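You operate a simulated robot arm through the tools that you are given. There is no shell and no other tool.

You are at the controls of a simulated robot arm. One attempt, no reset.

JOB
Close the filled disc in the bun mould and set the bun on the small tray beside it.
Fine: turn the knob back to OPEN and leave the mould tray shut.

It is judged by the outcome, as a careful person would: the job done as asked, and still so three seconds after it is handed in. It fails if anything else is knocked over, pushed out of place, dropped, spilled or broken.

ROBOT AND FRAMES
A 7-joint arm with a two-finger parallel gripper, fixed in place. Base frame: the origin is at the foot of the arm, x ahead of it, y to its left, z up. Readings come in m, degrees, newtons and seconds.
With the tool pointing down near the work surface it reaches from about 0.36 to 0.88 m from the base axis. Its first joint turns from -166.0 to 166.0 degrees. Payload 3.43 kg.
The TCP is the grasp point between the finger pads, 0.034 m short of the fingertips. In the tool frame z runs along the fingers and y along their closing line. The gripper opens to 0.128 m. The fingers are 0.024 m wide and 0.012 m thick; the gripper's body (0.048 by 0.13 m) begins 0.096 m behind the TCP.
Orientation is that of the tool frame in the base frame, as a unit quaternion [w, x, y, z]. With the fingers straight down and closing along the base's y, the tool's x points along the base's -x, its y along +y and its z along -z.

CONTROLS
- The arm moves only by the tool move_arm. Its argument "series" is a list of rows, each a list of 2 entries, a list of its own where there are three numbers: the shift along the tool's x, y, z in units of 500 mm (1.0 is 500 mm), then the turn, a rotation vector about the tool's x, y, z in units of 120 degrees (1.0 is 120 degrees). In form: [[[dx, dy, dz], [rx, ry, rz]], ...]. A call has 1 to 20 rows; each row is the pose to reach, as a shift and turn from the pose commanded when the call began, along the tool's axes at that moment. "claw" is the finger opening in m, from 0 to 0.128, set as the call begins (left out, the last holds). A call with a number of a shift or a turn outside -1 to 1 is refused whole. A row lasts 0.2 s, in which the tool goes at most 0.05 m and 8.6 degrees; a call with a longer step from one row to the next is refused whole, and so is a gripper value outside its range. Where a pose cannot be reached the arm comes as near as it can. A force on the tool above 40 N (or 10 N above the force at the start of the call, whichever is more), or a blocked arm, ends the call early, and 0.2 s more pass. Each finger travels about 0.153 m/s and halts on what it meets, pressing with about 27 N; the grip force reading is that of the motor and also rises with nothing between the fingers. The clock runs only during rows and for 0.2 s after the last one: add rows that repeat a pose to give the fingers time. The reply holds the time, the measured pose of the TCP, the force on the tool along the base axes, the opening and the grip force, in the units named above and with some noise, with the torque about the TCP (base axes, N m) and any sound that the robot's microphone picked up, and new pictures: "views" is both (left out), scene, wrist or none.
- Cameras (640 x 400 px; columns grow to the right, rows downward): "scene" is fixed at [0.0505, -0.6506, 1.5543]; the picture's right is [0.83, -0.56, 0.00], its down [-0.46, -0.69, -0.56] and it looks along [0.31, 0.46, -0.83] (base axes); focal length 214 px, centre (320, 200). "wrist" rides on the gripper at [0.076, -0.011, -0.16] in the tool frame; the picture's right is [0.15, 0.99, 0.00], its down [-0.88, 0.13, -0.46] and it looks along [-0.45, 0.07, 0.89] (tool axes); focal length 234 px, centre (320, 200). There is no depth. A picture from a camera that has moved, and an enlarged one, comes with that camera's place and axes in the base frame and with its lens.
- close_up(camera, box): a new picture of the part [left, top, right, bottom] of that camera's present view, enlarged. The clock stands still meanwhile.
- sign_off(): hands the job in; it is judged then, once.

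Places have to be worked out from the pictures, the camera data and where the tool is seen. Open the gripper and draw the arm clear of the work before you hand the job in, unless the task says otherwise.

The tools are called after ">>>" by a JSON object that holds its "name" and its "arguments". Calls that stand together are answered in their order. move_arm: Moves the arm, as the interface text tells. Its arguments: {"type":"object","properties":{"series":{"type":"array","items":{"type":"array"}},"claw":{"type":"number"},"views":{"type":"string","enum":["both","scene","wrist","none"]}},"required":["series"]} The other tools are called the same way: close_up (camera, box) takes an enlarged picture of a part of a camera's view; sign_off () hands the job in.

At the start:

```text
t: 0.0
position: [0.2784, -0.3628, 1.1888]
ee_rot: [0.0, 0.0, 1.0, 0.001]
force: [0.2, 0.2, 0.2]
ft_torque: [0.01, -0.02, 0.03]
grip_width: 0.1281
finger_force: 0.1
```

scene: 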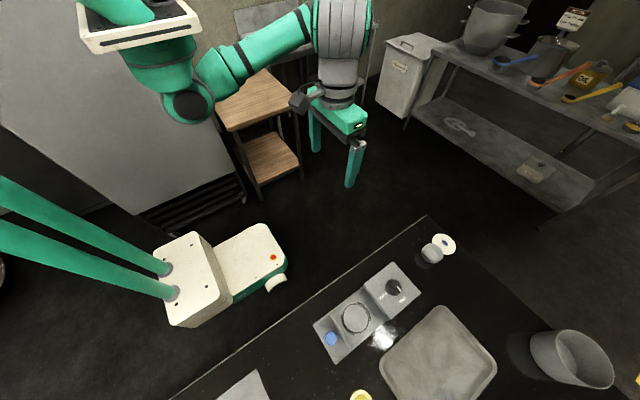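
wrist: 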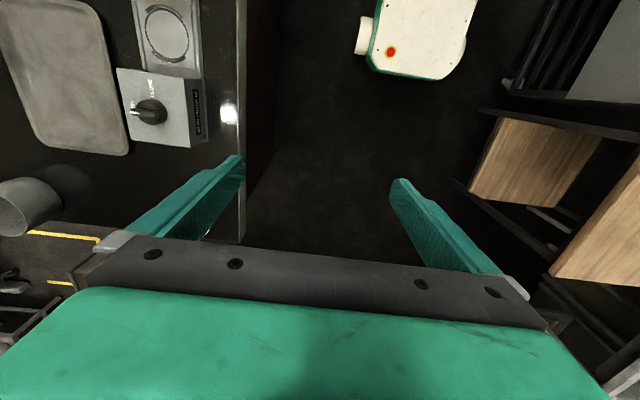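

The first pictures show a machine with a knob, a round disc and a blue thing, a tray beside it, and a few other items. I'll enlarge the views before moving.

>>> {"name": "close_up", "arguments": {"camera": "scene", "box": [300, 220, 480, 370]}}

>>> {"name": "close_up", "arguments": {"camera": "wrist", "box": [80, 0, 260, 160]}}

>>> {"name": "close_up", "arguments": {"camera": "scene", "box": [160, 200, 640, 400]}}

```text
2.67 times, centred on (390, 295) of scene
camera zoom: at [0.0505, -0.6506, 1.5543], right [0.83, -0.56, 0.0], down [-0.46, -0.69, -0.56], along [0.31, 0.46, -0.83], focal length 572 px, centre (133, -53)
```

zoom: 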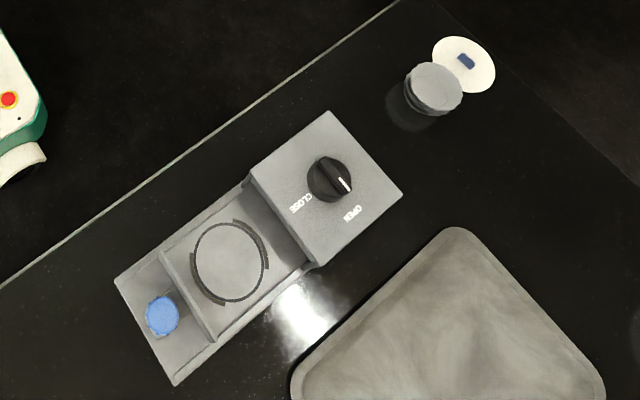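

```text
2.50 times, centred on (170, 80) of wrist
camera zoom: at [0.2026, -0.3744, 1.3487], right [-0.15, 0.99, 0.0], down [0.88, 0.13, 0.46], along [0.45, 0.07, -0.89], focal length 585 px, centre (695, 500)
```

zoom: 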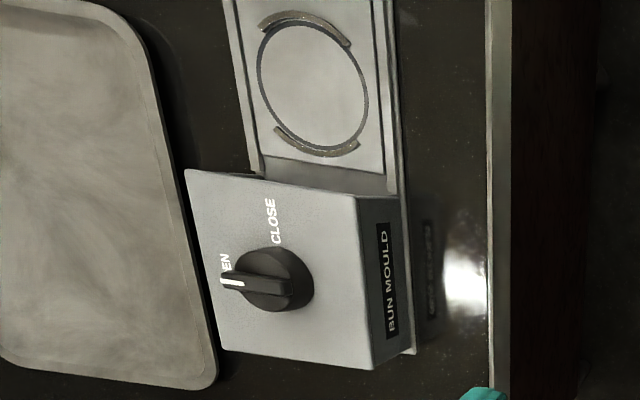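

```text
1.33 times, centred on (400, 300) of scene
camera zoom: at [0.0505, -0.6506, 1.5543], right [0.83, -0.56, 0.0], down [-0.46, -0.69, -0.56], along [0.31, 0.46, -0.83], focal length 286 px, centre (213, 67)
```

zoom: 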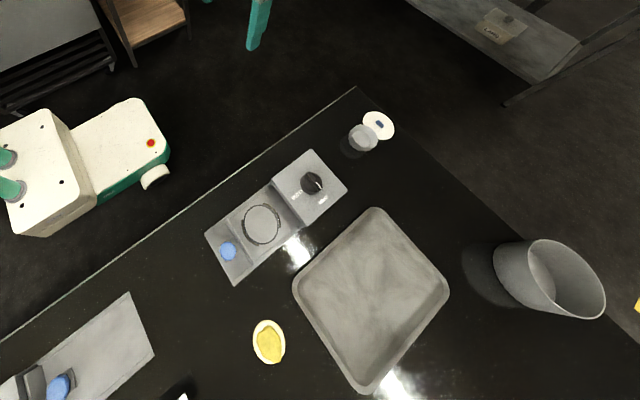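

The machine labelled BUN MOULD sits near (0.29, -0.66), with its knob top at z≈0.92. I'll move the arm over the table, staying high, to see the layout and fix heights by comparing views.

>>> {"name": "move_arm", "arguments": {"series": [[[0.02, -0.09, 0], [0, 0, 0]], [[0.04, -0.18, 0], [0, 0, 0]], [[0.06, -0.27, 0], [0, 0, 0]], [[0.08, -0.36, 0], [0, 0, 0]], [[0.1, -0.45, 0], [0, 0, 0]], [[0.12, -0.54, 0], [0, 0, 0]], [[0.12, -0.54, 0], [0, 0, 0]]]}}

```text
t: 1.6
position: [0.2222, -0.6321, 1.189]
ee_rot: [0.0, 0.0, 1.0, 0.0]
force: [0.1, -0.3, 0.1]
ft_torque: [-0.03, 0.02, -0.02]
grip_width: 0.1279
finger_force: 0.1
camera wrist: at [0.1454, -0.6427, 1.3496], right [-0.15, 0.99, 0.0], down [0.88, 0.13, 0.46], along [0.45, 0.07, -0.89], focal length 234 px, centre (320, 200)
```

scene: 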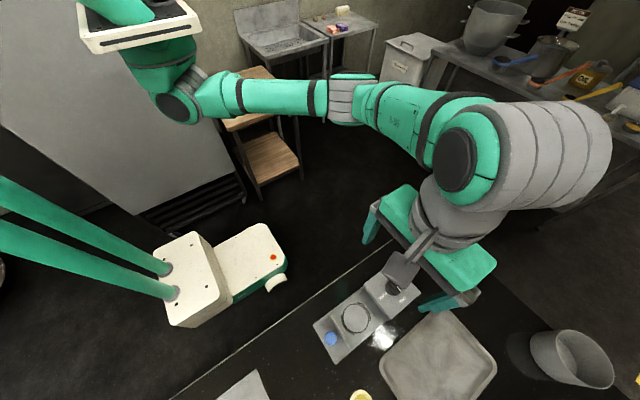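
wrist: 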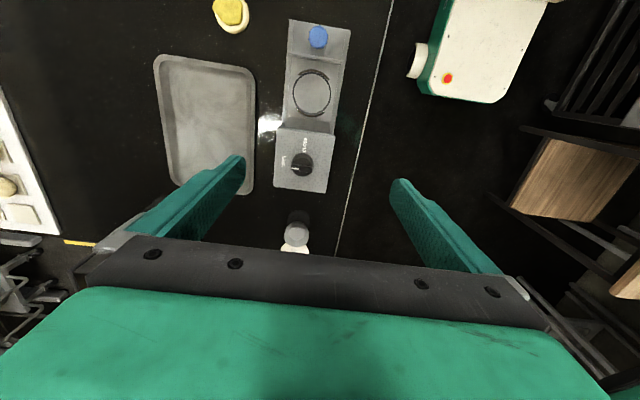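

The wrist view now shows the mould, the big tray, and the yellow-filled disc at the top edge. I'll move toward -x to bring the disc and the other appliance into view.

>>> {"name": "move_arm", "arguments": {"series": [[[0.09, 0, 0], [0, 0, 0]], [[0.18, 0, 0], [0, 0, 0]], [[0.27, 0, 0], [0, 0, 0]], [[0.36, 0, 0], [0, 0, 0]], [[0.45, 0, 0], [0, 0, 0]], [[0.54, 0, 0], [0, 0, 0]], [[0.54, 0, 0], [0, 0, 0]]]}}

```text
t: 3.2
position: [-0.0525, -0.6341, 1.1885]
ee_rot: [-0.001, -0.001, 1.0, -0.001]
force: [0.5, 0.0, 0.6]
ft_torque: [-0.04, -0.01, 0.01]
grip_width: 0.1279
finger_force: 0.0
camera wrist: at [-0.1281, -0.6452, 1.3484], right [-0.15, 0.99, 0.0], down [0.88, 0.13, 0.46], along [0.45, 0.07, -0.89], focal length 234 px, centre (320, 200)
```

scene: 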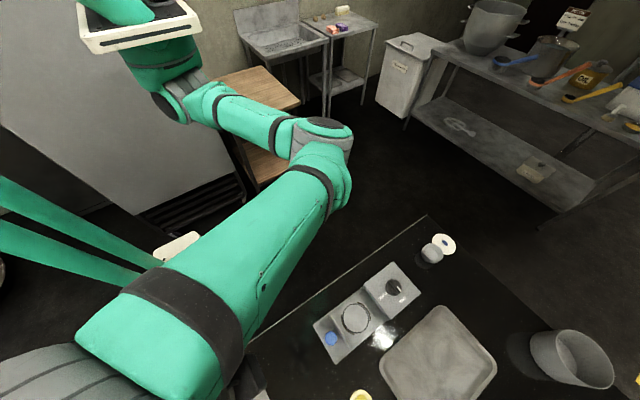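
wrist: 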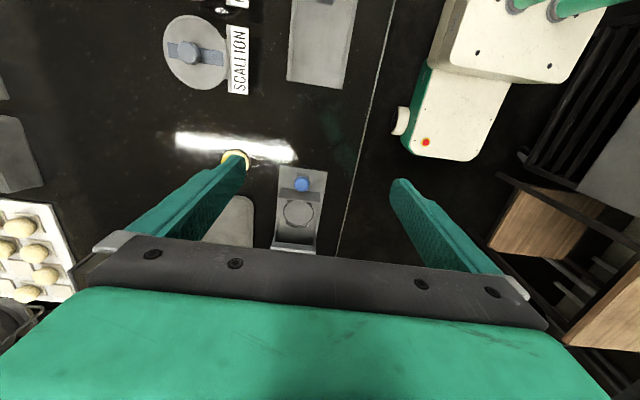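

More of the table shows now: a SCALLION container, a grey plate or appliance, and a tray of dough balls. I'll enlarge these.

>>> {"name": "close_up", "arguments": {"camera": "wrist", "box": [150, 0, 390, 150]}}

>>> {"name": "close_up", "arguments": {"camera": "wrist", "box": [0, 100, 140, 310]}}

>>> {"name": "close_up", "arguments": {"camera": "wrist", "box": [200, 130, 360, 260]}}

```text
2.67 times, centred on (270, 75) of wrist
camera zoom: at [-0.1281, -0.6452, 1.3484], right [-0.15, 0.99, 0.0], down [0.88, 0.13, 0.46], along [0.45, 0.07, -0.89], focal length 624 px, centre (453, 533)
```

zoom: 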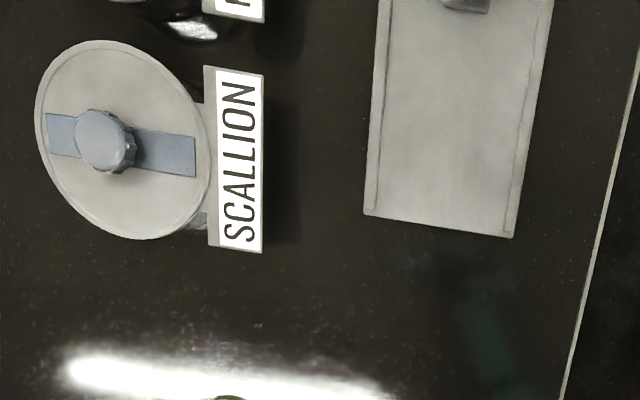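

```text
1.90 times, centred on (70, 205) of wrist
camera zoom: at [-0.1281, -0.6452, 1.3484], right [-0.15, 0.99, 0.0], down [0.88, 0.13, 0.46], along [0.45, 0.07, -0.89], focal length 446 px, centre (796, 190)
```

zoom: 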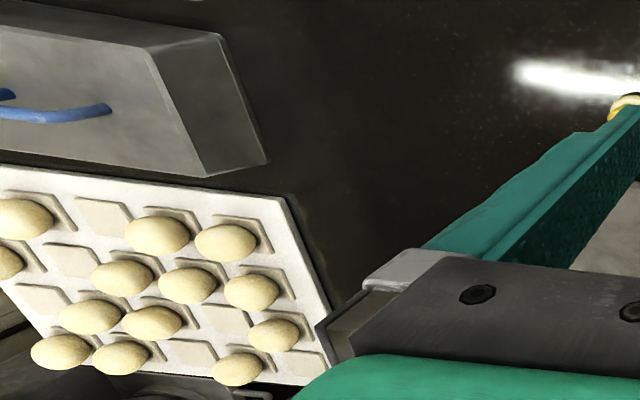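

```text
3.08 times, centred on (280, 195) of wrist
camera zoom: at [-0.1281, -0.6452, 1.3484], right [-0.15, 0.99, 0.0], down [0.88, 0.13, 0.46], along [0.45, 0.07, -0.89], focal length 720 px, centre (443, 215)
```

zoom: 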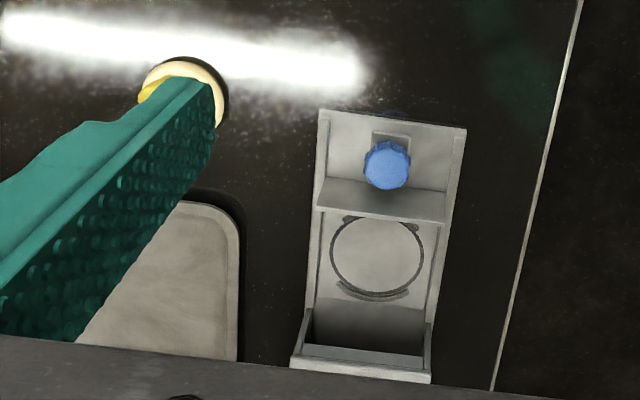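

The tray of the BUN MOULD is already pulled out: ring recess near (0.17, -0.655, 0.84) and blue pull knob on the -x end. I'll go lower over the disc and mould to measure better.

>>> {"name": "move_arm", "arguments": {"series": [[[-0.011, -0.058, 0.07], [0, 0, 0]], [[-0.022, -0.116, 0.14], [0, 0, 0]], [[-0.033, -0.174, 0.21], [0, 0, 0]], [[-0.045, -0.232, 0.28], [0, 0, 0]], [[-0.045, -0.232, 0.28], [0, 0, 0]]]}}

```text
t: 4.4
position: [-0.0323, -0.7477, 1.0465]
ee_rot: [0.0, 0.0, 1.0, 0.0]
force: [0.1, -0.6, -0.7]
ft_torque: [0.01, 0.01, 0.03]
grip_width: 0.128
finger_force: 0.1
camera wrist: at [-0.1077, -0.7588, 1.2061], right [-0.15, 0.99, 0.0], down [0.88, 0.13, 0.46], along [0.45, 0.07, -0.89], focal length 234 px, centre (320, 200)
```

scene: 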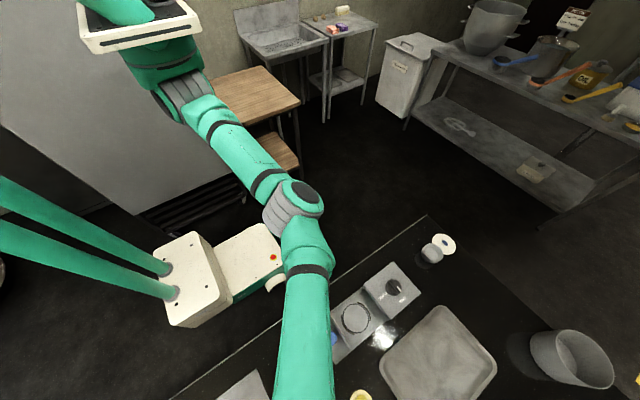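
wrist: 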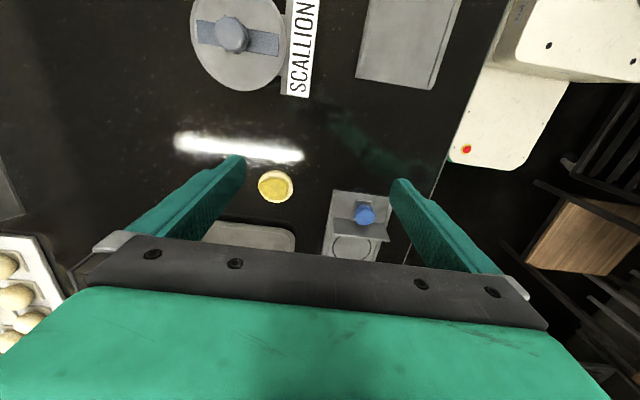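

>>> {"name": "close_up", "arguments": {"camera": "wrist", "box": [220, 140, 400, 260]}}

>>> {"name": "close_up", "arguments": {"camera": "scene", "box": [340, 220, 480, 310]}}

```text
3.33 times, centred on (310, 200) of wrist
camera zoom: at [-0.1077, -0.7588, 1.2061], right [-0.15, 0.99, 0.0], down [0.88, 0.13, 0.46], along [0.45, 0.07, -0.89], focal length 781 px, centre (353, 200)
```

zoom: 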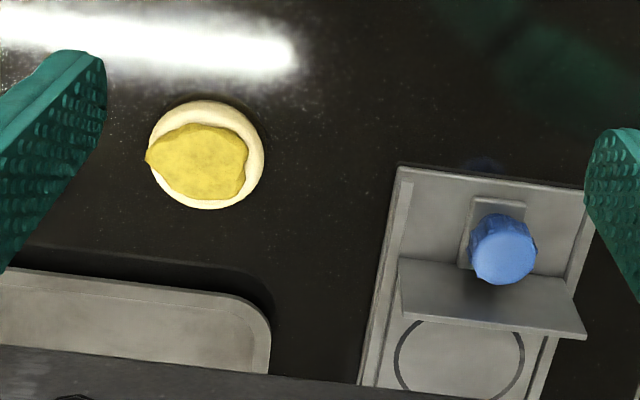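

```text
4.44 times, centred on (410, 265) of scene
camera zoom: at [0.0505, -0.6506, 1.5543], right [0.83, -0.56, 0.0], down [-0.46, -0.69, -0.56], along [0.31, 0.46, -0.83], focal length 953 px, centre (-80, -89)
```

zoom: 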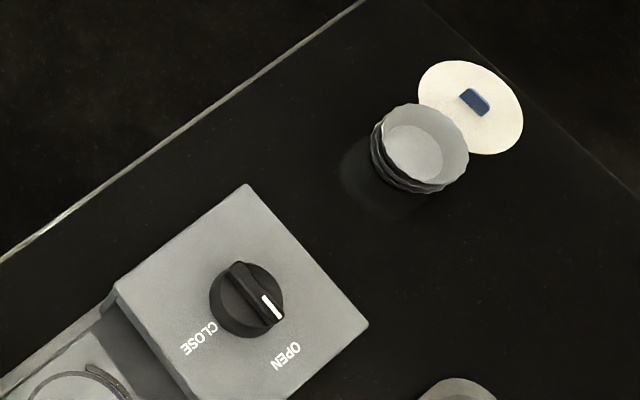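

The dough disc with yellow filling is near (0.067, -0.81), about 6 cm across, and the mould's blue pull knob seems to stand upright in front of a vertical plate. I'll look at the mould close up from above.

>>> {"name": "move_arm", "arguments": {"series": [[[-0.076, 0.044, 0.025], [0, 0, 0]], [[-0.152, 0.088, 0.05], [0, 0, 0]], [[-0.228, 0.132, 0.075], [0, 0, 0]], [[-0.304, 0.176, 0.1], [0, 0, 0]], [[-0.304, 0.176, 0.1], [0, 0, 0]]], "views": "wrist"}}

>>> {"name": "close_up", "arguments": {"camera": "wrist", "box": [220, 100, 420, 225]}}

>>> {"name": "close_up", "arguments": {"camera": "scene", "box": [300, 250, 430, 400]}}

```text
t: 5.6
position: [0.1206, -0.6606, 0.9969]
ee_rot: [-0.001, 0.0, 1.0, 0.0]
force: [-0.5, -0.2, -0.1]
ft_torque: [-0.04, -0.02, 0.0]
grip_width: 0.1283
finger_force: 0.0
camera wrist: at [0.0453, -0.6718, 1.1561], right [-0.15, 0.99, 0.0], down [0.88, 0.13, 0.46], along [0.45, 0.07, -0.89], focal length 234 px, centre (320, 200)
```

wrist: 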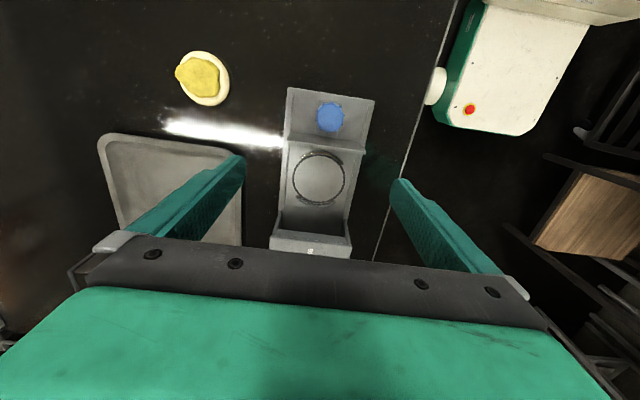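

```text
3.20 times, centred on (320, 162) of wrist
camera zoom: at [0.0453, -0.6718, 1.1561], right [-0.15, 0.99, 0.0], down [0.88, 0.13, 0.46], along [0.45, 0.07, -0.89], focal length 749 px, centre (320, 320)
```

zoom: 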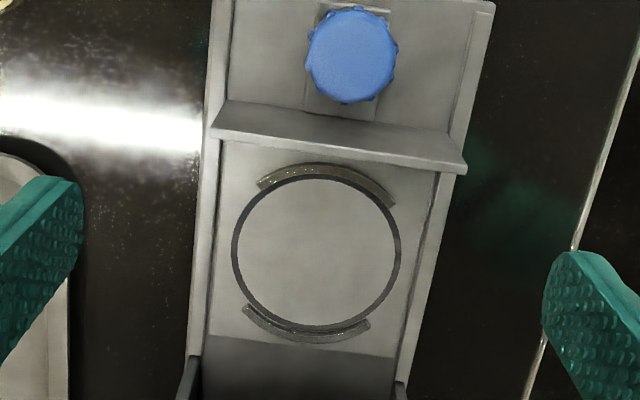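

```text
2.67 times, centred on (365, 325) of scene
camera zoom: at [0.0505, -0.6506, 1.5543], right [0.83, -0.56, 0.0], down [-0.46, -0.69, -0.56], along [0.31, 0.46, -0.83], focal length 572 px, centre (200, -133)
```

zoom: 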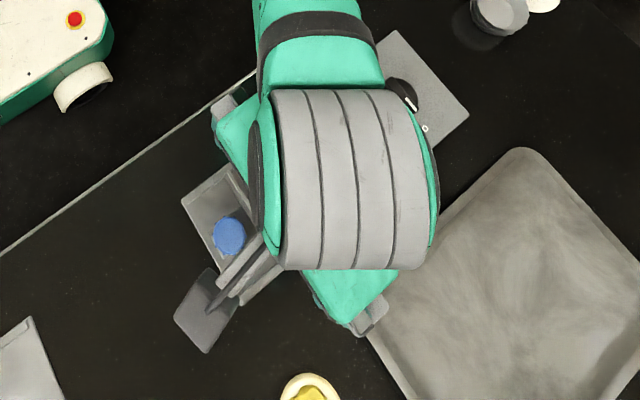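

The ring measures about 7.6 cm across with low arcs on its ±x sides, so the fingers should sit on its ±y sides when placing. Now I'll hover lower over the dough disc to fix its exact place and thickness.

>>> {"name": "move_arm", "arguments": {"series": [[[0.05, -0.075, 0.01], [0, 0, 0]], [[0.1, -0.15, 0.02], [0, 0, 0]], [[0.15, -0.225, 0.03], [0, 0, 0]], [[0.15, -0.3, 0.06], [0, 0, 0]], [[0.15, -0.3, 0.1], [0, 0, 0]], [[0.15, -0.3, 0.1], [0, 0, 0]]], "views": "wrist"}}

>>> {"name": "close_up", "arguments": {"camera": "wrist", "box": [240, 120, 400, 220]}}

>>> {"name": "close_up", "arguments": {"camera": "scene", "box": [300, 310, 440, 400]}}

```text
t: 7.0
position: [0.0447, -0.8114, 0.9499]
ee_rot: [0.0, 0.0, 1.0, 0.0]
force: [0.1, 0.7, -0.1]
ft_torque: [0.03, -0.02, 0.02]
grip_width: 0.1278
finger_force: 0.1
camera wrist: at [-0.0292, -0.823, 1.1096], right [-0.15, 0.99, 0.0], down [0.88, 0.13, 0.46], along [0.45, 0.07, -0.89], focal length 234 px, centre (320, 200)
```

wrist: 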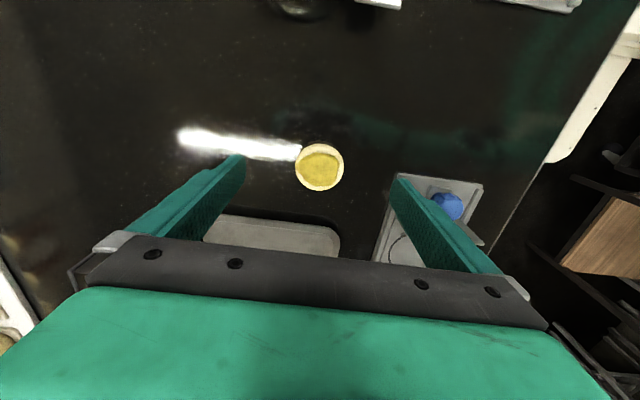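

```text
4.00 times, centred on (320, 170) of wrist
camera zoom: at [-0.0292, -0.823, 1.1096], right [-0.15, 0.99, 0.0], down [0.88, 0.13, 0.46], along [0.45, 0.07, -0.89], focal length 937 px, centre (320, 320)
```

zoom: 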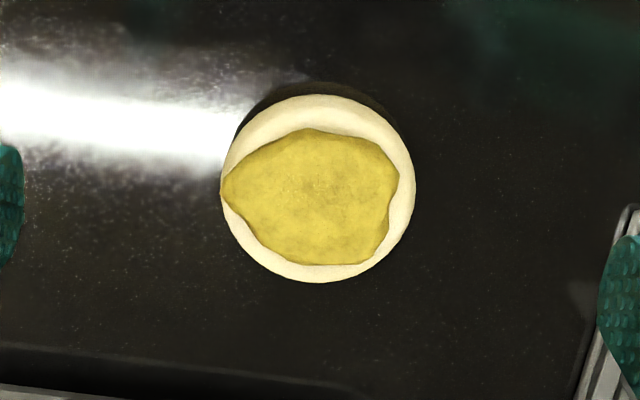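

```text
4.44 times, centred on (370, 355) of scene
camera zoom: at [0.0505, -0.6506, 1.5543], right [0.83, -0.56, 0.0], down [-0.46, -0.69, -0.56], along [0.31, 0.46, -0.83], focal length 953 px, centre (98, -489)
```

zoom: 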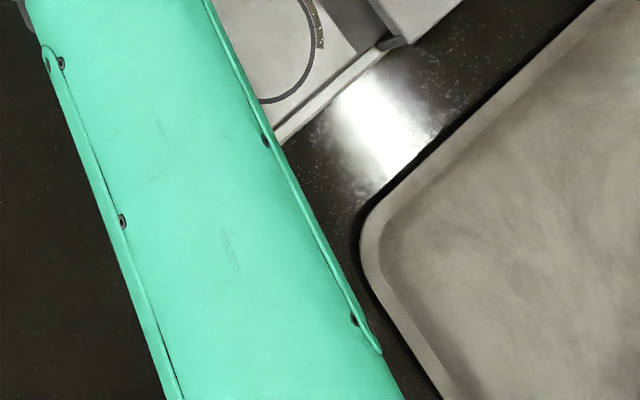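

The disc is centred near (0.066, -0.81) with its top at about z 0.835, and the filling reaches its rim on the ±y sides, so I'll grip it across x instead. I'll narrow the fingers to 0.095, centre over it and turn the tool -90° about its axis.

>>> {"name": "move_arm", "arguments": {"series": [[[-0.0035, 0, 0], [0, 0, -0.0682]], [[-0.007, 0, 0], [0, 0, -0.1364]], [[-0.0105, 0, 0], [0, 0, -0.2045]], [[-0.014, 0, 0], [0, 0, -0.2727]], [[-0.0175, 0, 0], [0, 0, -0.3409]], [[-0.021, 0, 0], [0, 0, -0.4091]], [[-0.0245, 0, 0], [0, 0, -0.4773]], [[-0.028, 0, 0], [0, 0, -0.5455]], [[-0.0315, 0, 0], [0, 0, -0.6136]], [[-0.035, 0, 0], [0, 0, -0.6818]], [[-0.038, 0, 0], [0, 0, -0.75]], [[-0.038, 0, 0], [0, 0, -0.75]]], "claw": 0.095, "views": "both"}}

>>> {"name": "close_up", "arguments": {"camera": "wrist", "box": [240, 110, 400, 210]}}

```text
t: 9.6
position: [0.0666, -0.8114, 0.9493]
ee_rot: [0.0, 0.708, -0.706, 0.001]
force: [-1.0, -0.6, -0.4]
ft_torque: [0.05, 0.03, 0.01]
grip_width: 0.0949
finger_force: 0.1
camera wrist: at [0.078, -0.8872, 1.1085], right [-0.99, -0.15, 0.0], down [-0.13, 0.88, 0.46], along [-0.07, 0.45, -0.89], focal length 234 px, centre (320, 200)
```

scene: 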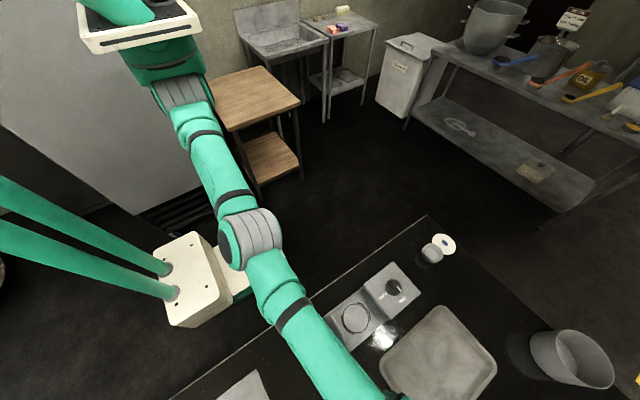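
wrist: 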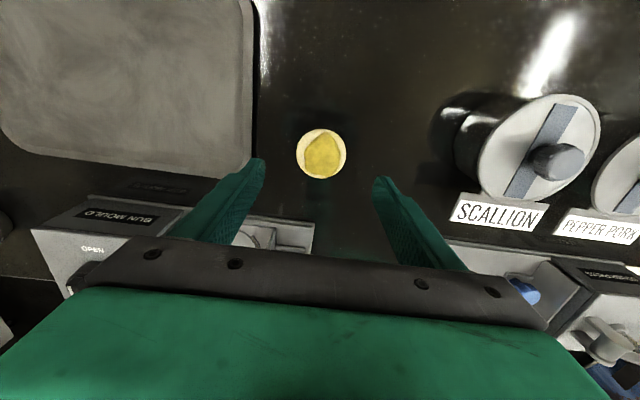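

```text
4.00 times, centred on (320, 160) of wrist
camera zoom: at [0.078, -0.8872, 1.1085], right [-0.99, -0.15, 0.0], down [-0.13, 0.88, 0.46], along [-0.07, 0.45, -0.89], focal length 937 px, centre (320, 360)
```

zoom: 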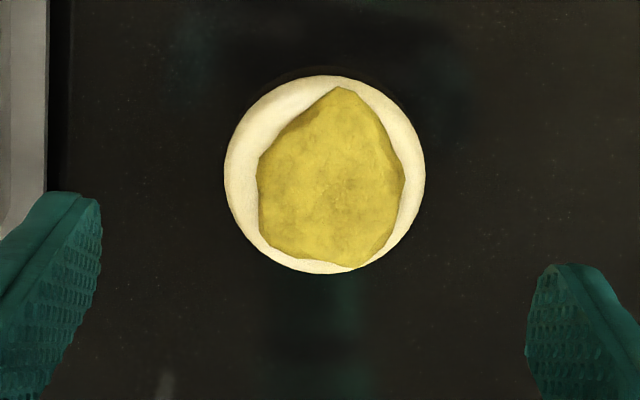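

Measured offset of the disc from the tool axis is about -1.5 mm in x and +2.3 mm in y. I'll correct that and descend until the tips are just above the disc top, then look again.

>>> {"name": "move_arm", "arguments": {"series": [[[-0.0046, 0.003, 0.03], [0, 0, 0]], [[-0.0046, 0.003, 0.06], [0, 0, 0]], [[-0.0046, 0.003, 0.09], [0, 0, 0]], [[-0.0046, 0.003, 0.12], [0, 0, 0]], [[-0.0046, 0.003, 0.14], [0, 0, 0]], [[-0.0046, 0.003, 0.14], [0, 0, 0]]], "views": "wrist"}}

>>> {"name": "close_up", "arguments": {"camera": "wrist", "box": [220, 90, 420, 215]}}

```text
t: 11.0
position: [0.0659, -0.8099, 0.8791]
ee_rot: [0.0, 0.707, -0.707, 0.0]
force: [-0.9, -0.3, -0.3]
ft_torque: [-0.01, 0.0, 0.01]
grip_width: 0.0951
finger_force: 0.1
camera wrist: at [0.0767, -0.8855, 1.0391], right [-0.99, -0.15, 0.0], down [-0.13, 0.88, 0.46], along [-0.07, 0.45, -0.89], focal length 234 px, centre (320, 200)
```

wrist: 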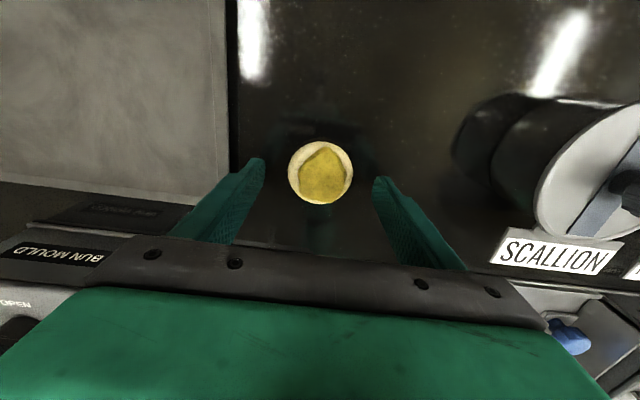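

```text
3.20 times, centred on (320, 152) of wrist
camera zoom: at [0.0767, -0.8855, 1.0391], right [-0.99, -0.15, 0.0], down [-0.13, 0.88, 0.46], along [-0.07, 0.45, -0.89], focal length 749 px, centre (320, 352)
```

zoom: 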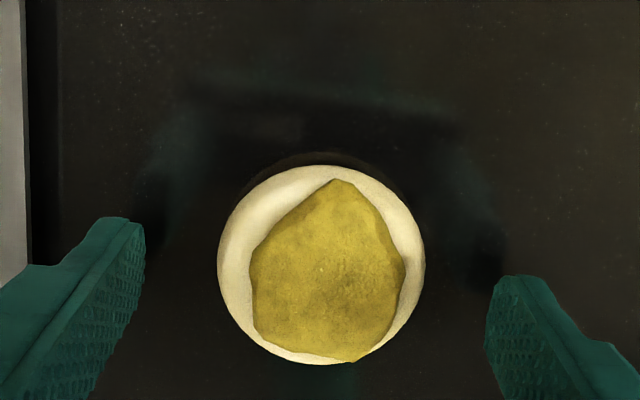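

Fingers straddle the disc evenly, and its image size puts its rim at about z 0.836. I'll descend slowly in small steps, watching for table contact.

>>> {"name": "move_arm", "arguments": {"series": [[[0, 0, 0.005], [0, 0, 0]], [[0, 0, 0.01], [0, 0, 0]], [[0, 0, 0.015], [0, 0, 0]], [[0, 0, 0.02], [0, 0, 0]], [[0, 0, 0.024], [0, 0, 0]], [[0, 0, 0.028], [0, 0, 0]], [[0, 0, 0.031], [0, 0, 0]], [[0, 0, 0.031], [0, 0, 0]]], "views": "wrist"}}

>>> {"name": "close_up", "arguments": {"camera": "wrist", "box": [220, 90, 420, 215]}}

```text
t: 12.8
position: [0.0667, -0.8093, 0.8649]
ee_rot: [0.0, 0.708, -0.707, 0.0]
force: [-0.3, 3.2, 4.6]
ft_torque: [0.15, 0.15, -0.12]
grip_width: 0.0948
finger_force: 0.1
camera wrist: at [0.0769, -0.8853, 1.0238], right [-0.99, -0.15, 0.0], down [-0.13, 0.88, 0.46], along [-0.07, 0.45, -0.89], focal length 234 px, centre (320, 200)
```

wrist: 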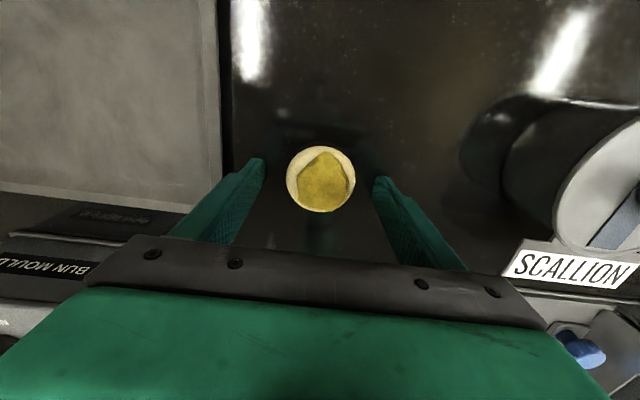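

```text
3.20 times, centred on (320, 152) of wrist
camera zoom: at [0.0769, -0.8853, 1.0238], right [-0.99, -0.15, 0.0], down [-0.13, 0.88, 0.46], along [-0.07, 0.45, -0.89], focal length 749 px, centre (320, 352)
```

zoom: 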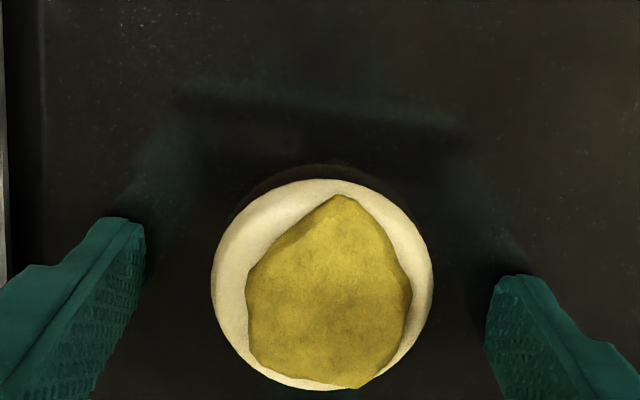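

The force reading (4.6 N upward) says the tips just touched the table, so the table is at about z 0.830. I'll raise 2 mm, then close on the disc.

>>> {"name": "move_arm", "arguments": {"series": [[[0, 0, -0.004], [0, 0, 0]], [[0, 0, -0.004], [0, 0, 0]]], "views": "none"}}

>>> {"name": "move_arm", "arguments": {"series": [[[0, 0, 0], [0, 0, 0]], [[0, 0, 0], [0, 0, 0]], [[0, 0, 0], [0, 0, 0]], [[0, 0, 0], [0, 0, 0]]], "claw": 0.05, "views": "wrist"}}

>>> {"name": "close_up", "arguments": {"camera": "wrist", "box": [220, 90, 420, 215]}}

```text
t: 13.4
position: [0.0662, -0.8095, 0.8651]
ee_rot: [-0.001, -0.707, 0.707, 0.0]
force: [0.3, -0.3, -0.1]
ft_torque: [0.02, 0.02, -0.02]
grip_width: 0.0949
finger_force: 0.0
```

```text
t: 14.4
position: [0.0663, -0.809, 0.8666]
ee_rot: [0.0, 0.707, -0.707, 0.0]
force: [0.0, 0.7, -0.2]
ft_torque: [0.02, 0.02, 0.03]
grip_width: 0.0574
finger_force: 27.3
camera wrist: at [0.0771, -0.8851, 1.0252], right [-0.99, -0.15, 0.0], down [-0.13, 0.88, 0.46], along [-0.07, 0.45, -0.89], focal length 234 px, centre (320, 200)
```

wrist: 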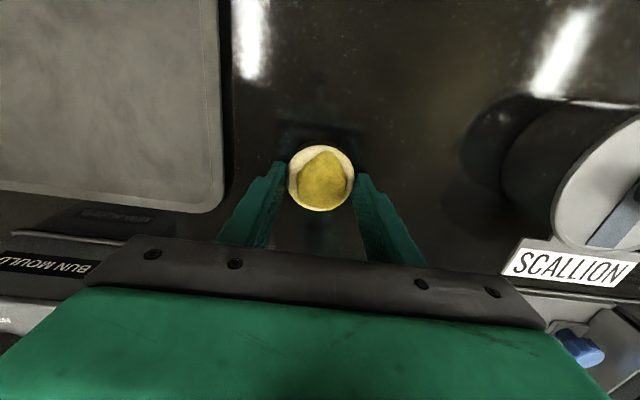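

```text
3.20 times, centred on (320, 152) of wrist
camera zoom: at [0.0771, -0.8851, 1.0252], right [-0.99, -0.15, 0.0], down [-0.13, 0.88, 0.46], along [-0.07, 0.45, -0.89], focal length 749 px, centre (320, 352)
```

zoom: 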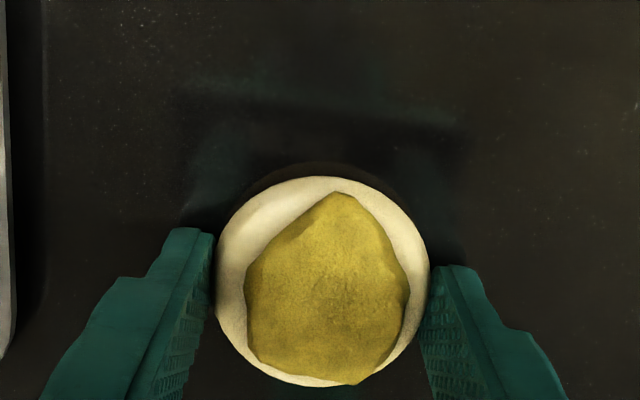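

The grip is on the disc (width 0.0574 m, 27 N). I'll lift slowly and verify that it holds.

>>> {"name": "move_arm", "arguments": {"series": [[[0, 0, -0.01], [0, 0, 0]], [[0, 0, -0.03], [0, 0, 0]], [[0, 0, -0.06], [0, 0, 0]], [[0, 0, -0.1], [0, 0, 0]], [[0, 0, -0.14], [0, 0, 0]], [[0, 0, -0.18], [0, 0, 0]], [[0, 0, -0.22], [0, 0, 0]], [[0, 0, -0.22], [0, 0, 0]]], "views": "both"}}

>>> {"name": "close_up", "arguments": {"camera": "wrist", "box": [220, 90, 420, 215]}}

```text
t: 16.2
position: [0.0639, -0.8098, 0.9761]
ee_rot: [0.0, 0.707, -0.707, 0.0]
force: [0.9, -0.2, -0.2]
ft_torque: [0.01, -0.05, -0.01]
grip_width: 0.0502
finger_force: 0.0
camera wrist: at [0.076, -0.8852, 1.1357], right [-0.99, -0.15, 0.0], down [-0.13, 0.88, 0.46], along [-0.07, 0.45, -0.89], focal length 234 px, centre (320, 200)
```

scene: 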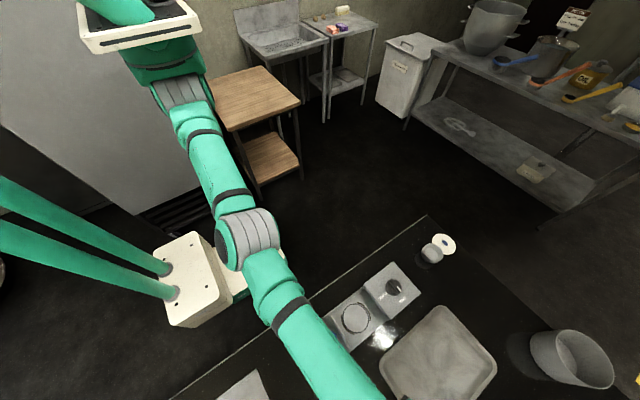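
wrist: 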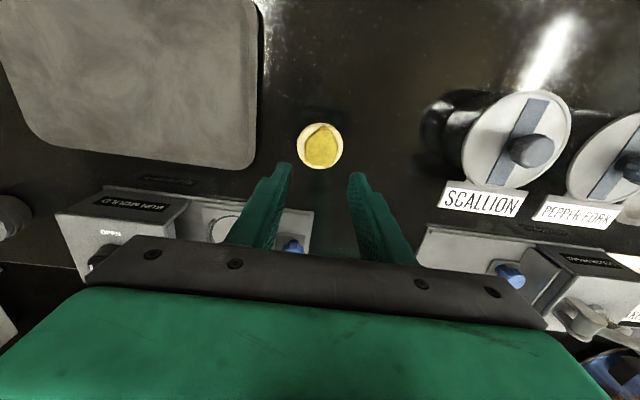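

```text
3.20 times, centred on (320, 152) of wrist
camera zoom: at [0.076, -0.8852, 1.1357], right [-0.99, -0.15, 0.0], down [-0.13, 0.88, 0.46], along [-0.07, 0.45, -0.89], focal length 749 px, centre (320, 352)
```

zoom: 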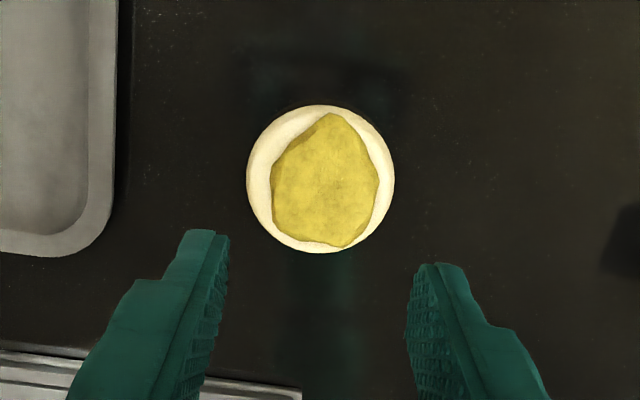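

The disc stayed on the table: the fingers slipped off its rounded edge, and it lies still centred under the tool. I'll reopen and go back down with the tips lightly on the table to grip below its widest level.

>>> {"name": "move_arm", "arguments": {"series": [[[0, 0, 0.04], [0, 0, 0]], [[0, 0, 0.08], [0, 0, 0]], [[0, 0, 0.12], [0, 0, 0]], [[0, 0, 0.16], [0, 0, 0]], [[0, 0, 0.19], [0, 0, 0]], [[0, 0, 0.205], [0, 0, 0]], [[0, 0, 0.215], [0, 0, 0]], [[0, 0, 0.22], [0, 0, 0]], [[0, 0, 0.224], [0, 0, 0]], [[0, 0, 0.224], [0, 0, 0]]], "claw": 0.08, "views": "wrist"}}

>>> {"name": "close_up", "arguments": {"camera": "wrist", "box": [250, 130, 390, 215]}}

```text
t: 18.4
position: [0.0655, -0.8085, 0.8644]
ee_rot: [0.0, -0.707, 0.707, -0.001]
force: [1.7, 4.1, 7.5]
ft_torque: [0.25, 0.23, -0.13]
grip_width: 0.0801
finger_force: 0.1
camera wrist: at [0.077, -0.8848, 1.0238], right [-0.99, -0.15, 0.0], down [-0.13, 0.88, 0.46], along [-0.07, 0.45, -0.89], focal length 234 px, centre (320, 200)
```

wrist: 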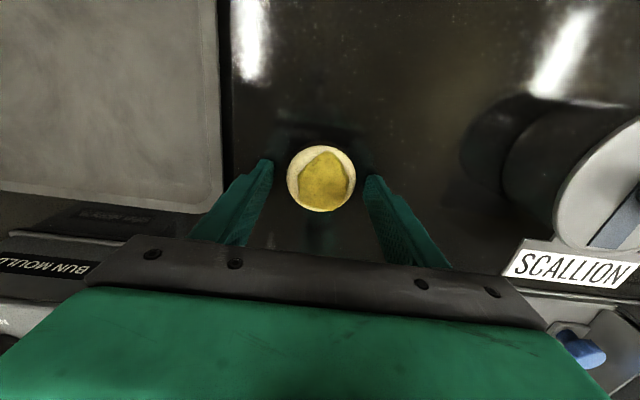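

```text
4.57 times, centred on (320, 172) of wrist
camera zoom: at [0.077, -0.8848, 1.0238], right [-0.99, -0.15, 0.0], down [-0.13, 0.88, 0.46], along [-0.07, 0.45, -0.89], focal length 1070 px, centre (320, 326)
```

zoom: 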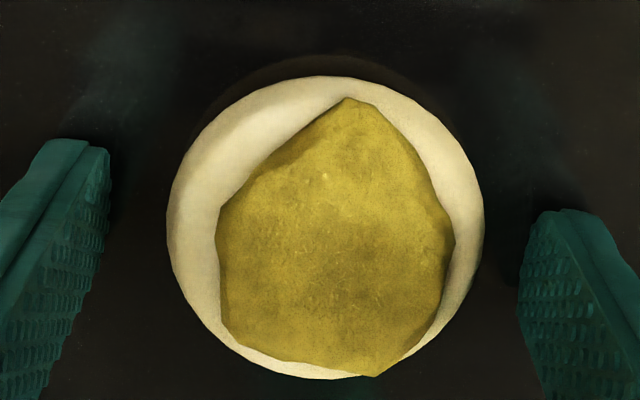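

Tips are resting lightly on the table (7.5 N) either side of the disc. I'll close with a smaller target so the squeeze is kept, then inspect before lifting.

>>> {"name": "move_arm", "arguments": {"series": [[[0, 0, 0], [0, 0, 0]], [[0, 0, 0], [0, 0, 0]], [[0, 0, 0], [0, 0, 0]], [[0, 0, 0], [0, 0, 0]]], "claw": 0.03, "views": "wrist"}}

>>> {"name": "close_up", "arguments": {"camera": "wrist", "box": [250, 130, 390, 215]}}

```text
t: 19.4
position: [0.0659, -0.8114, 0.865]
ee_rot: [-0.001, -0.707, 0.707, -0.001]
force: [-2.3, -5.1, 9.7]
ft_torque: [-0.09, 0.13, 0.02]
grip_width: 0.0577
finger_force: 27.0
camera wrist: at [0.0766, -0.885, 1.0239], right [-0.99, -0.15, 0.0], down [-0.13, 0.88, 0.45], along [-0.07, 0.45, -0.89], focal length 234 px, centre (320, 200)
```

wrist: 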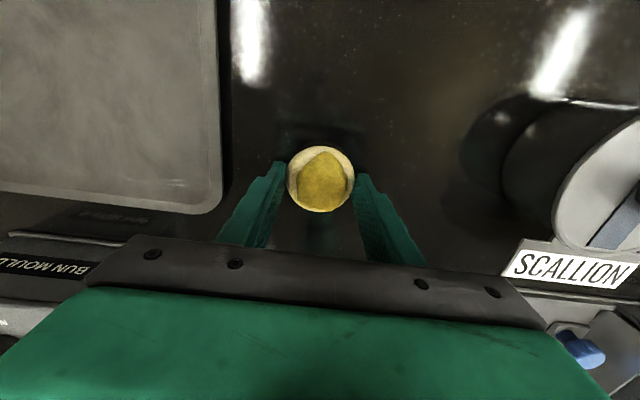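

```text
4.57 times, centred on (320, 172) of wrist
camera zoom: at [0.0766, -0.885, 1.0239], right [-0.99, -0.15, 0.0], down [-0.13, 0.88, 0.45], along [-0.07, 0.45, -0.89], focal length 1070 px, centre (320, 326)
```

zoom: 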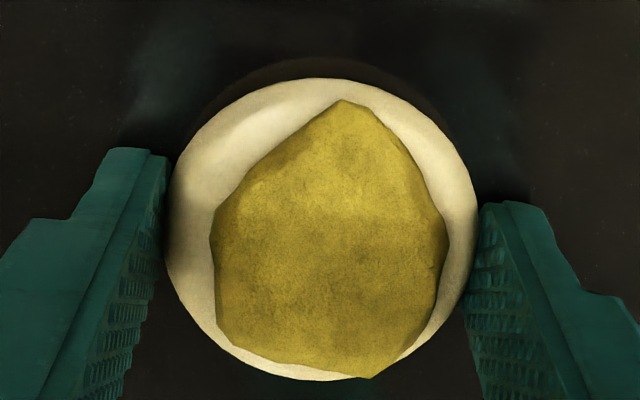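

The grip looks centred with width 0.0577. I'll lift only 1 cm, very slowly, and look.

>>> {"name": "move_arm", "arguments": {"series": [[[0, 0, -0.003], [0, 0, 0]], [[0, 0, -0.006], [0, 0, 0]], [[0, 0, -0.009], [0, 0, 0]], [[0, 0, -0.012], [0, 0, 0]], [[0, 0, -0.015], [0, 0, 0]], [[0, 0, -0.018], [0, 0, 0]], [[0, 0, -0.021], [0, 0, 0]], [[0, 0, -0.024], [0, 0, 0]]], "views": "wrist"}}

>>> {"name": "close_up", "arguments": {"camera": "wrist", "box": [250, 130, 390, 215]}}

```text
t: 21.2
position: [0.0651, -0.8091, 0.8755]
ee_rot: [0.0, -0.707, 0.707, 0.001]
force: [-0.1, -0.9, -0.4]
ft_torque: [-0.03, 0.0, -0.01]
grip_width: 0.0576
finger_force: 26.8
camera wrist: at [0.077, -0.8848, 1.036], right [-0.99, -0.15, 0.0], down [-0.13, 0.88, 0.46], along [-0.07, 0.45, -0.89], focal length 234 px, centre (320, 200)
```

wrist: 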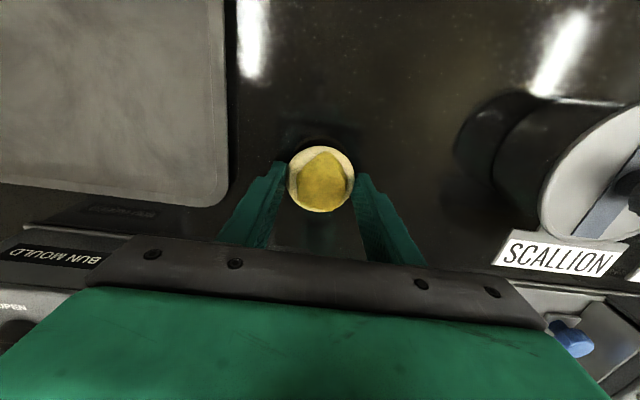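

```text
4.57 times, centred on (320, 172) of wrist
camera zoom: at [0.077, -0.8848, 1.036], right [-0.99, -0.15, 0.0], down [-0.13, 0.88, 0.46], along [-0.07, 0.45, -0.89], focal length 1070 px, centre (320, 326)
```

zoom: 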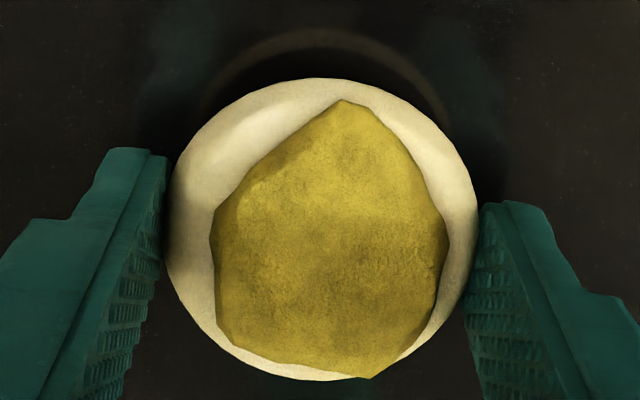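

The disc is now clear of the table and holding steady in the fingers. I'll keep lifting gently to about z 0.97 and check the grip again.

>>> {"name": "move_arm", "arguments": {"series": [[[0, 0, -0.01], [0, 0, 0]], [[0, 0, -0.02], [0, 0, 0]], [[0, 0, -0.04], [0, 0, 0]], [[0, 0, -0.06], [0, 0, 0]], [[0, 0, -0.08], [0, 0, 0]], [[0, 0, -0.1], [0, 0, 0]], [[0, 0, -0.12], [0, 0, 0]], [[0, 0, -0.14], [0, 0, 0]], [[0, 0, -0.16], [0, 0, 0]], [[0, 0, -0.175], [0, 0, 0]], [[0, 0, -0.185], [0, 0, 0]], [[0, 0, -0.19], [0, 0, 0]]], "views": "wrist"}}

```text
t: 23.8
position: [0.0663, -0.8091, 0.9714]
ee_rot: [0.0, 0.707, -0.707, 0.0]
force: [0.3, 0.3, -0.8]
ft_torque: [0.0, -0.01, -0.01]
grip_width: 0.0577
finger_force: 27.5
camera wrist: at [0.0772, -0.8847, 1.1304], right [-0.99, -0.15, 0.0], down [-0.13, 0.88, 0.46], along [-0.07, 0.45, -0.89], focal length 234 px, centre (320, 200)
```

wrist: 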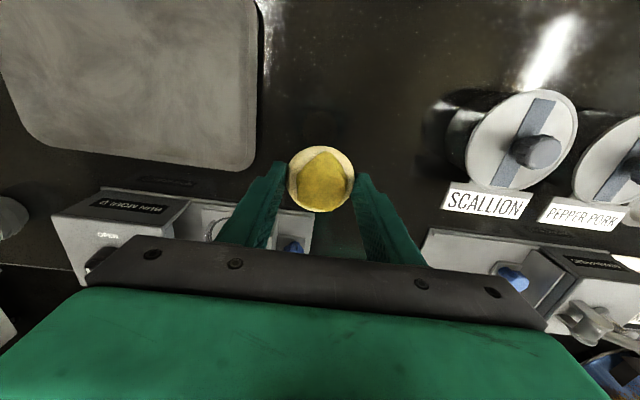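

The disc is held firmly at z≈0.97. Now I'll carry it slowly over the mould ring, turning the tool back +90° so the fingers end up on the ±y sides.

>>> {"name": "move_arm", "arguments": {"series": [[[-0.015, -0.01, 0], [0, 0, 0.04]], [[-0.04, -0.028, 0], [0, 0, 0.1]], [[-0.07, -0.049, 0], [0, 0, 0.17]], [[-0.1, -0.07, 0], [0, 0, 0.24]], [[-0.13, -0.091, 0], [0, 0, 0.31]], [[-0.16, -0.112, 0], [0, 0, 0.38]], [[-0.19, -0.133, 0], [0, 0, 0.45]], [[-0.22, -0.154, 0], [0, 0, 0.52]], [[-0.25, -0.175, 0], [0, 0, 0.59]], [[-0.275, -0.192, 0], [0, 0, 0.65]], [[-0.295, -0.206, 0], [0, 0, 0.71]], [[-0.305, -0.2132, 0], [0, 0, 0.75]], [[-0.305, -0.2132, 0], [0, 0, 0.75]]], "views": "both"}}

>>> {"name": "close_up", "arguments": {"camera": "wrist", "box": [220, 90, 420, 215]}}

```text
t: 26.6
position: [0.172, -0.657, 0.971]
ee_rot: [0.0, 0.0, 1.0, -0.001]
force: [-0.8, -0.6, -0.8]
ft_torque: [-0.02, 0.04, 0.02]
grip_width: 0.0576
finger_force: 27.0
camera wrist: at [0.0972, -0.6673, 1.13], right [-0.15, 0.99, 0.0], down [0.88, 0.13, 0.46], along [0.45, 0.07, -0.89], focal length 234 px, centre (320, 200)
```

scene: 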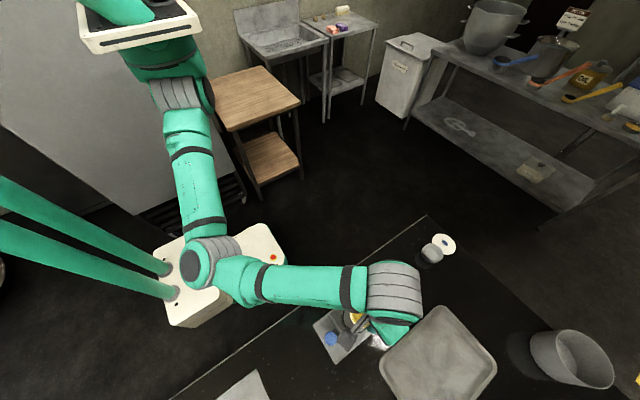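
wrist: 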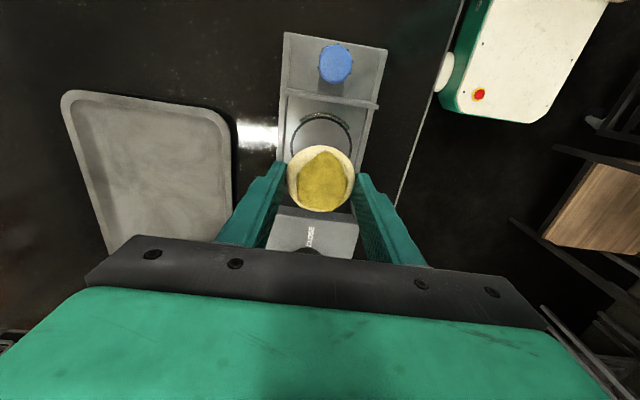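

```text
3.20 times, centred on (320, 152) of wrist
camera zoom: at [0.0972, -0.6673, 1.13], right [-0.15, 0.99, 0.0], down [0.88, 0.13, 0.46], along [0.45, 0.07, -0.89], focal length 749 px, centre (320, 352)
```

zoom: 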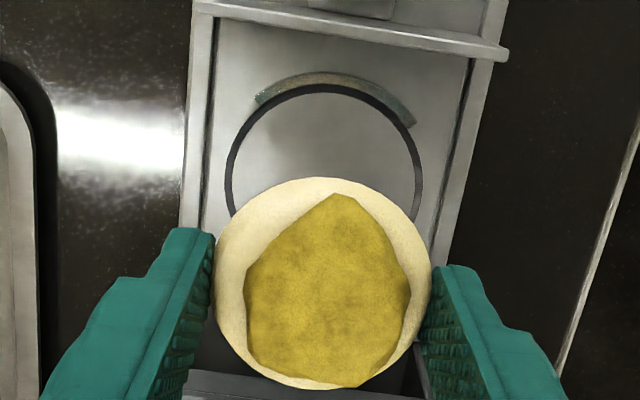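

The ring is clearly visible behind the disc, a few millimetres toward -x of my current spot, with the panel near z 0.85. I'll correct and descend partway, then re-check concentricity.

>>> {"name": "move_arm", "arguments": {"series": [[[0.003, 0.001, 0.02], [0, 0, 0]], [[0.006, 0.001, 0.05], [0, 0, 0]], [[0.009, 0.001, 0.08], [0, 0, 0]], [[0.009, 0.001, 0.1], [0, 0, 0]], [[0.009, 0.001, 0.11], [0, 0, 0]], [[0.009, 0.001, 0.11], [0, 0, 0]]], "views": "wrist"}}

>>> {"name": "close_up", "arguments": {"camera": "wrist", "box": [240, 110, 400, 210]}}

```text
t: 28.0
position: [0.1682, -0.6574, 0.9141]
ee_rot: [0.0, 0.0, 1.0, 0.0]
force: [0.6, 0.2, -1.4]
ft_torque: [0.01, -0.03, -0.03]
grip_width: 0.0577
finger_force: 26.9
camera wrist: at [0.0915, -0.6677, 1.0744], right [-0.15, 0.99, 0.0], down [0.88, 0.13, 0.46], along [0.45, 0.07, -0.89], focal length 234 px, centre (320, 200)
```

wrist: 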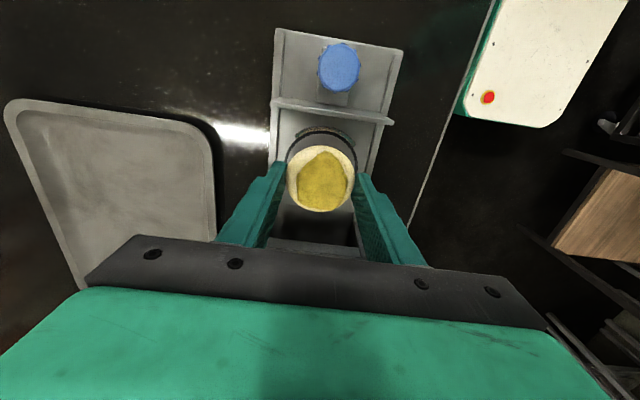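

```text
4.00 times, centred on (320, 160) of wrist
camera zoom: at [0.0915, -0.6677, 1.0744], right [-0.15, 0.99, 0.0], down [0.88, 0.13, 0.46], along [0.45, 0.07, -0.89], focal length 937 px, centre (320, 360)
```

zoom: 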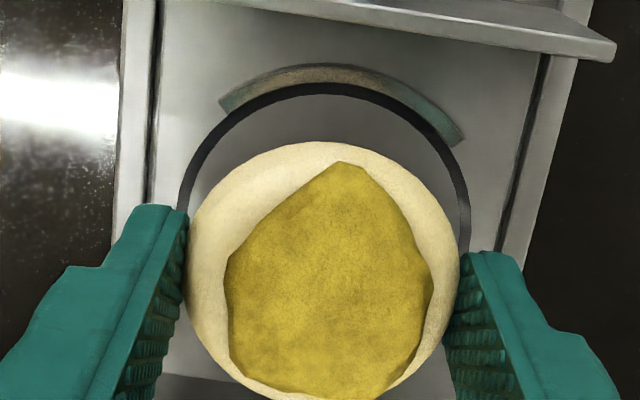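

The ring sits roughly concentric now; my estimate says another +2 mm in x and +1 mm in y. I'll descend more and look again just above the panel.

>>> {"name": "move_arm", "arguments": {"series": [[[-0.002, 0.001, 0.012], [0, 0, 0]], [[-0.004, 0.002, 0.024], [0, 0, 0]], [[-0.004, 0.002, 0.034], [0, 0, 0]], [[-0.004, 0.002, 0.042], [0, 0, 0]], [[-0.004, 0.002, 0.046], [0, 0, 0]], [[-0.004, 0.002, 0.046], [0, 0, 0]]], "views": "wrist"}}

>>> {"name": "close_up", "arguments": {"camera": "wrist", "box": [240, 110, 400, 210]}}

```text
t: 29.4
position: [0.1698, -0.6556, 0.894]
ee_rot: [0.0, 0.001, 1.0, 0.0]
force: [-0.2, -1.0, 0.0]
ft_torque: [0.02, 0.03, -0.02]
grip_width: 0.0575
finger_force: 26.5
camera wrist: at [0.0939, -0.6666, 1.053], right [-0.15, 0.99, 0.0], down [0.88, 0.13, 0.46], along [0.45, 0.07, -0.89], focal length 234 px, centre (320, 200)
```

wrist: 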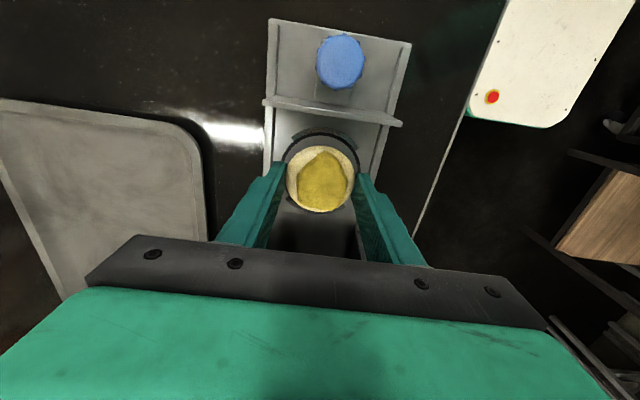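

```text
4.00 times, centred on (320, 160) of wrist
camera zoom: at [0.0939, -0.6666, 1.053], right [-0.15, 0.99, 0.0], down [0.88, 0.13, 0.46], along [0.45, 0.07, -0.89], focal length 937 px, centre (320, 360)
```

zoom: 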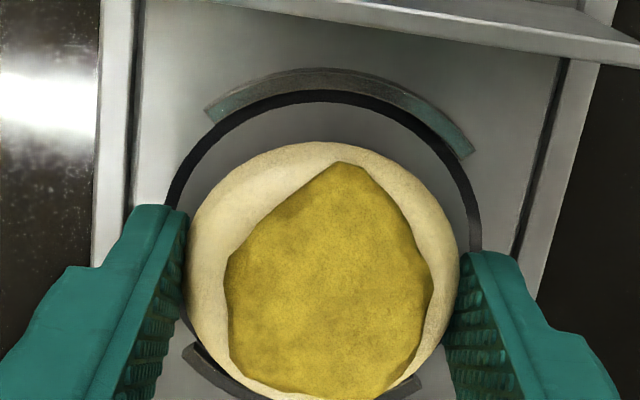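

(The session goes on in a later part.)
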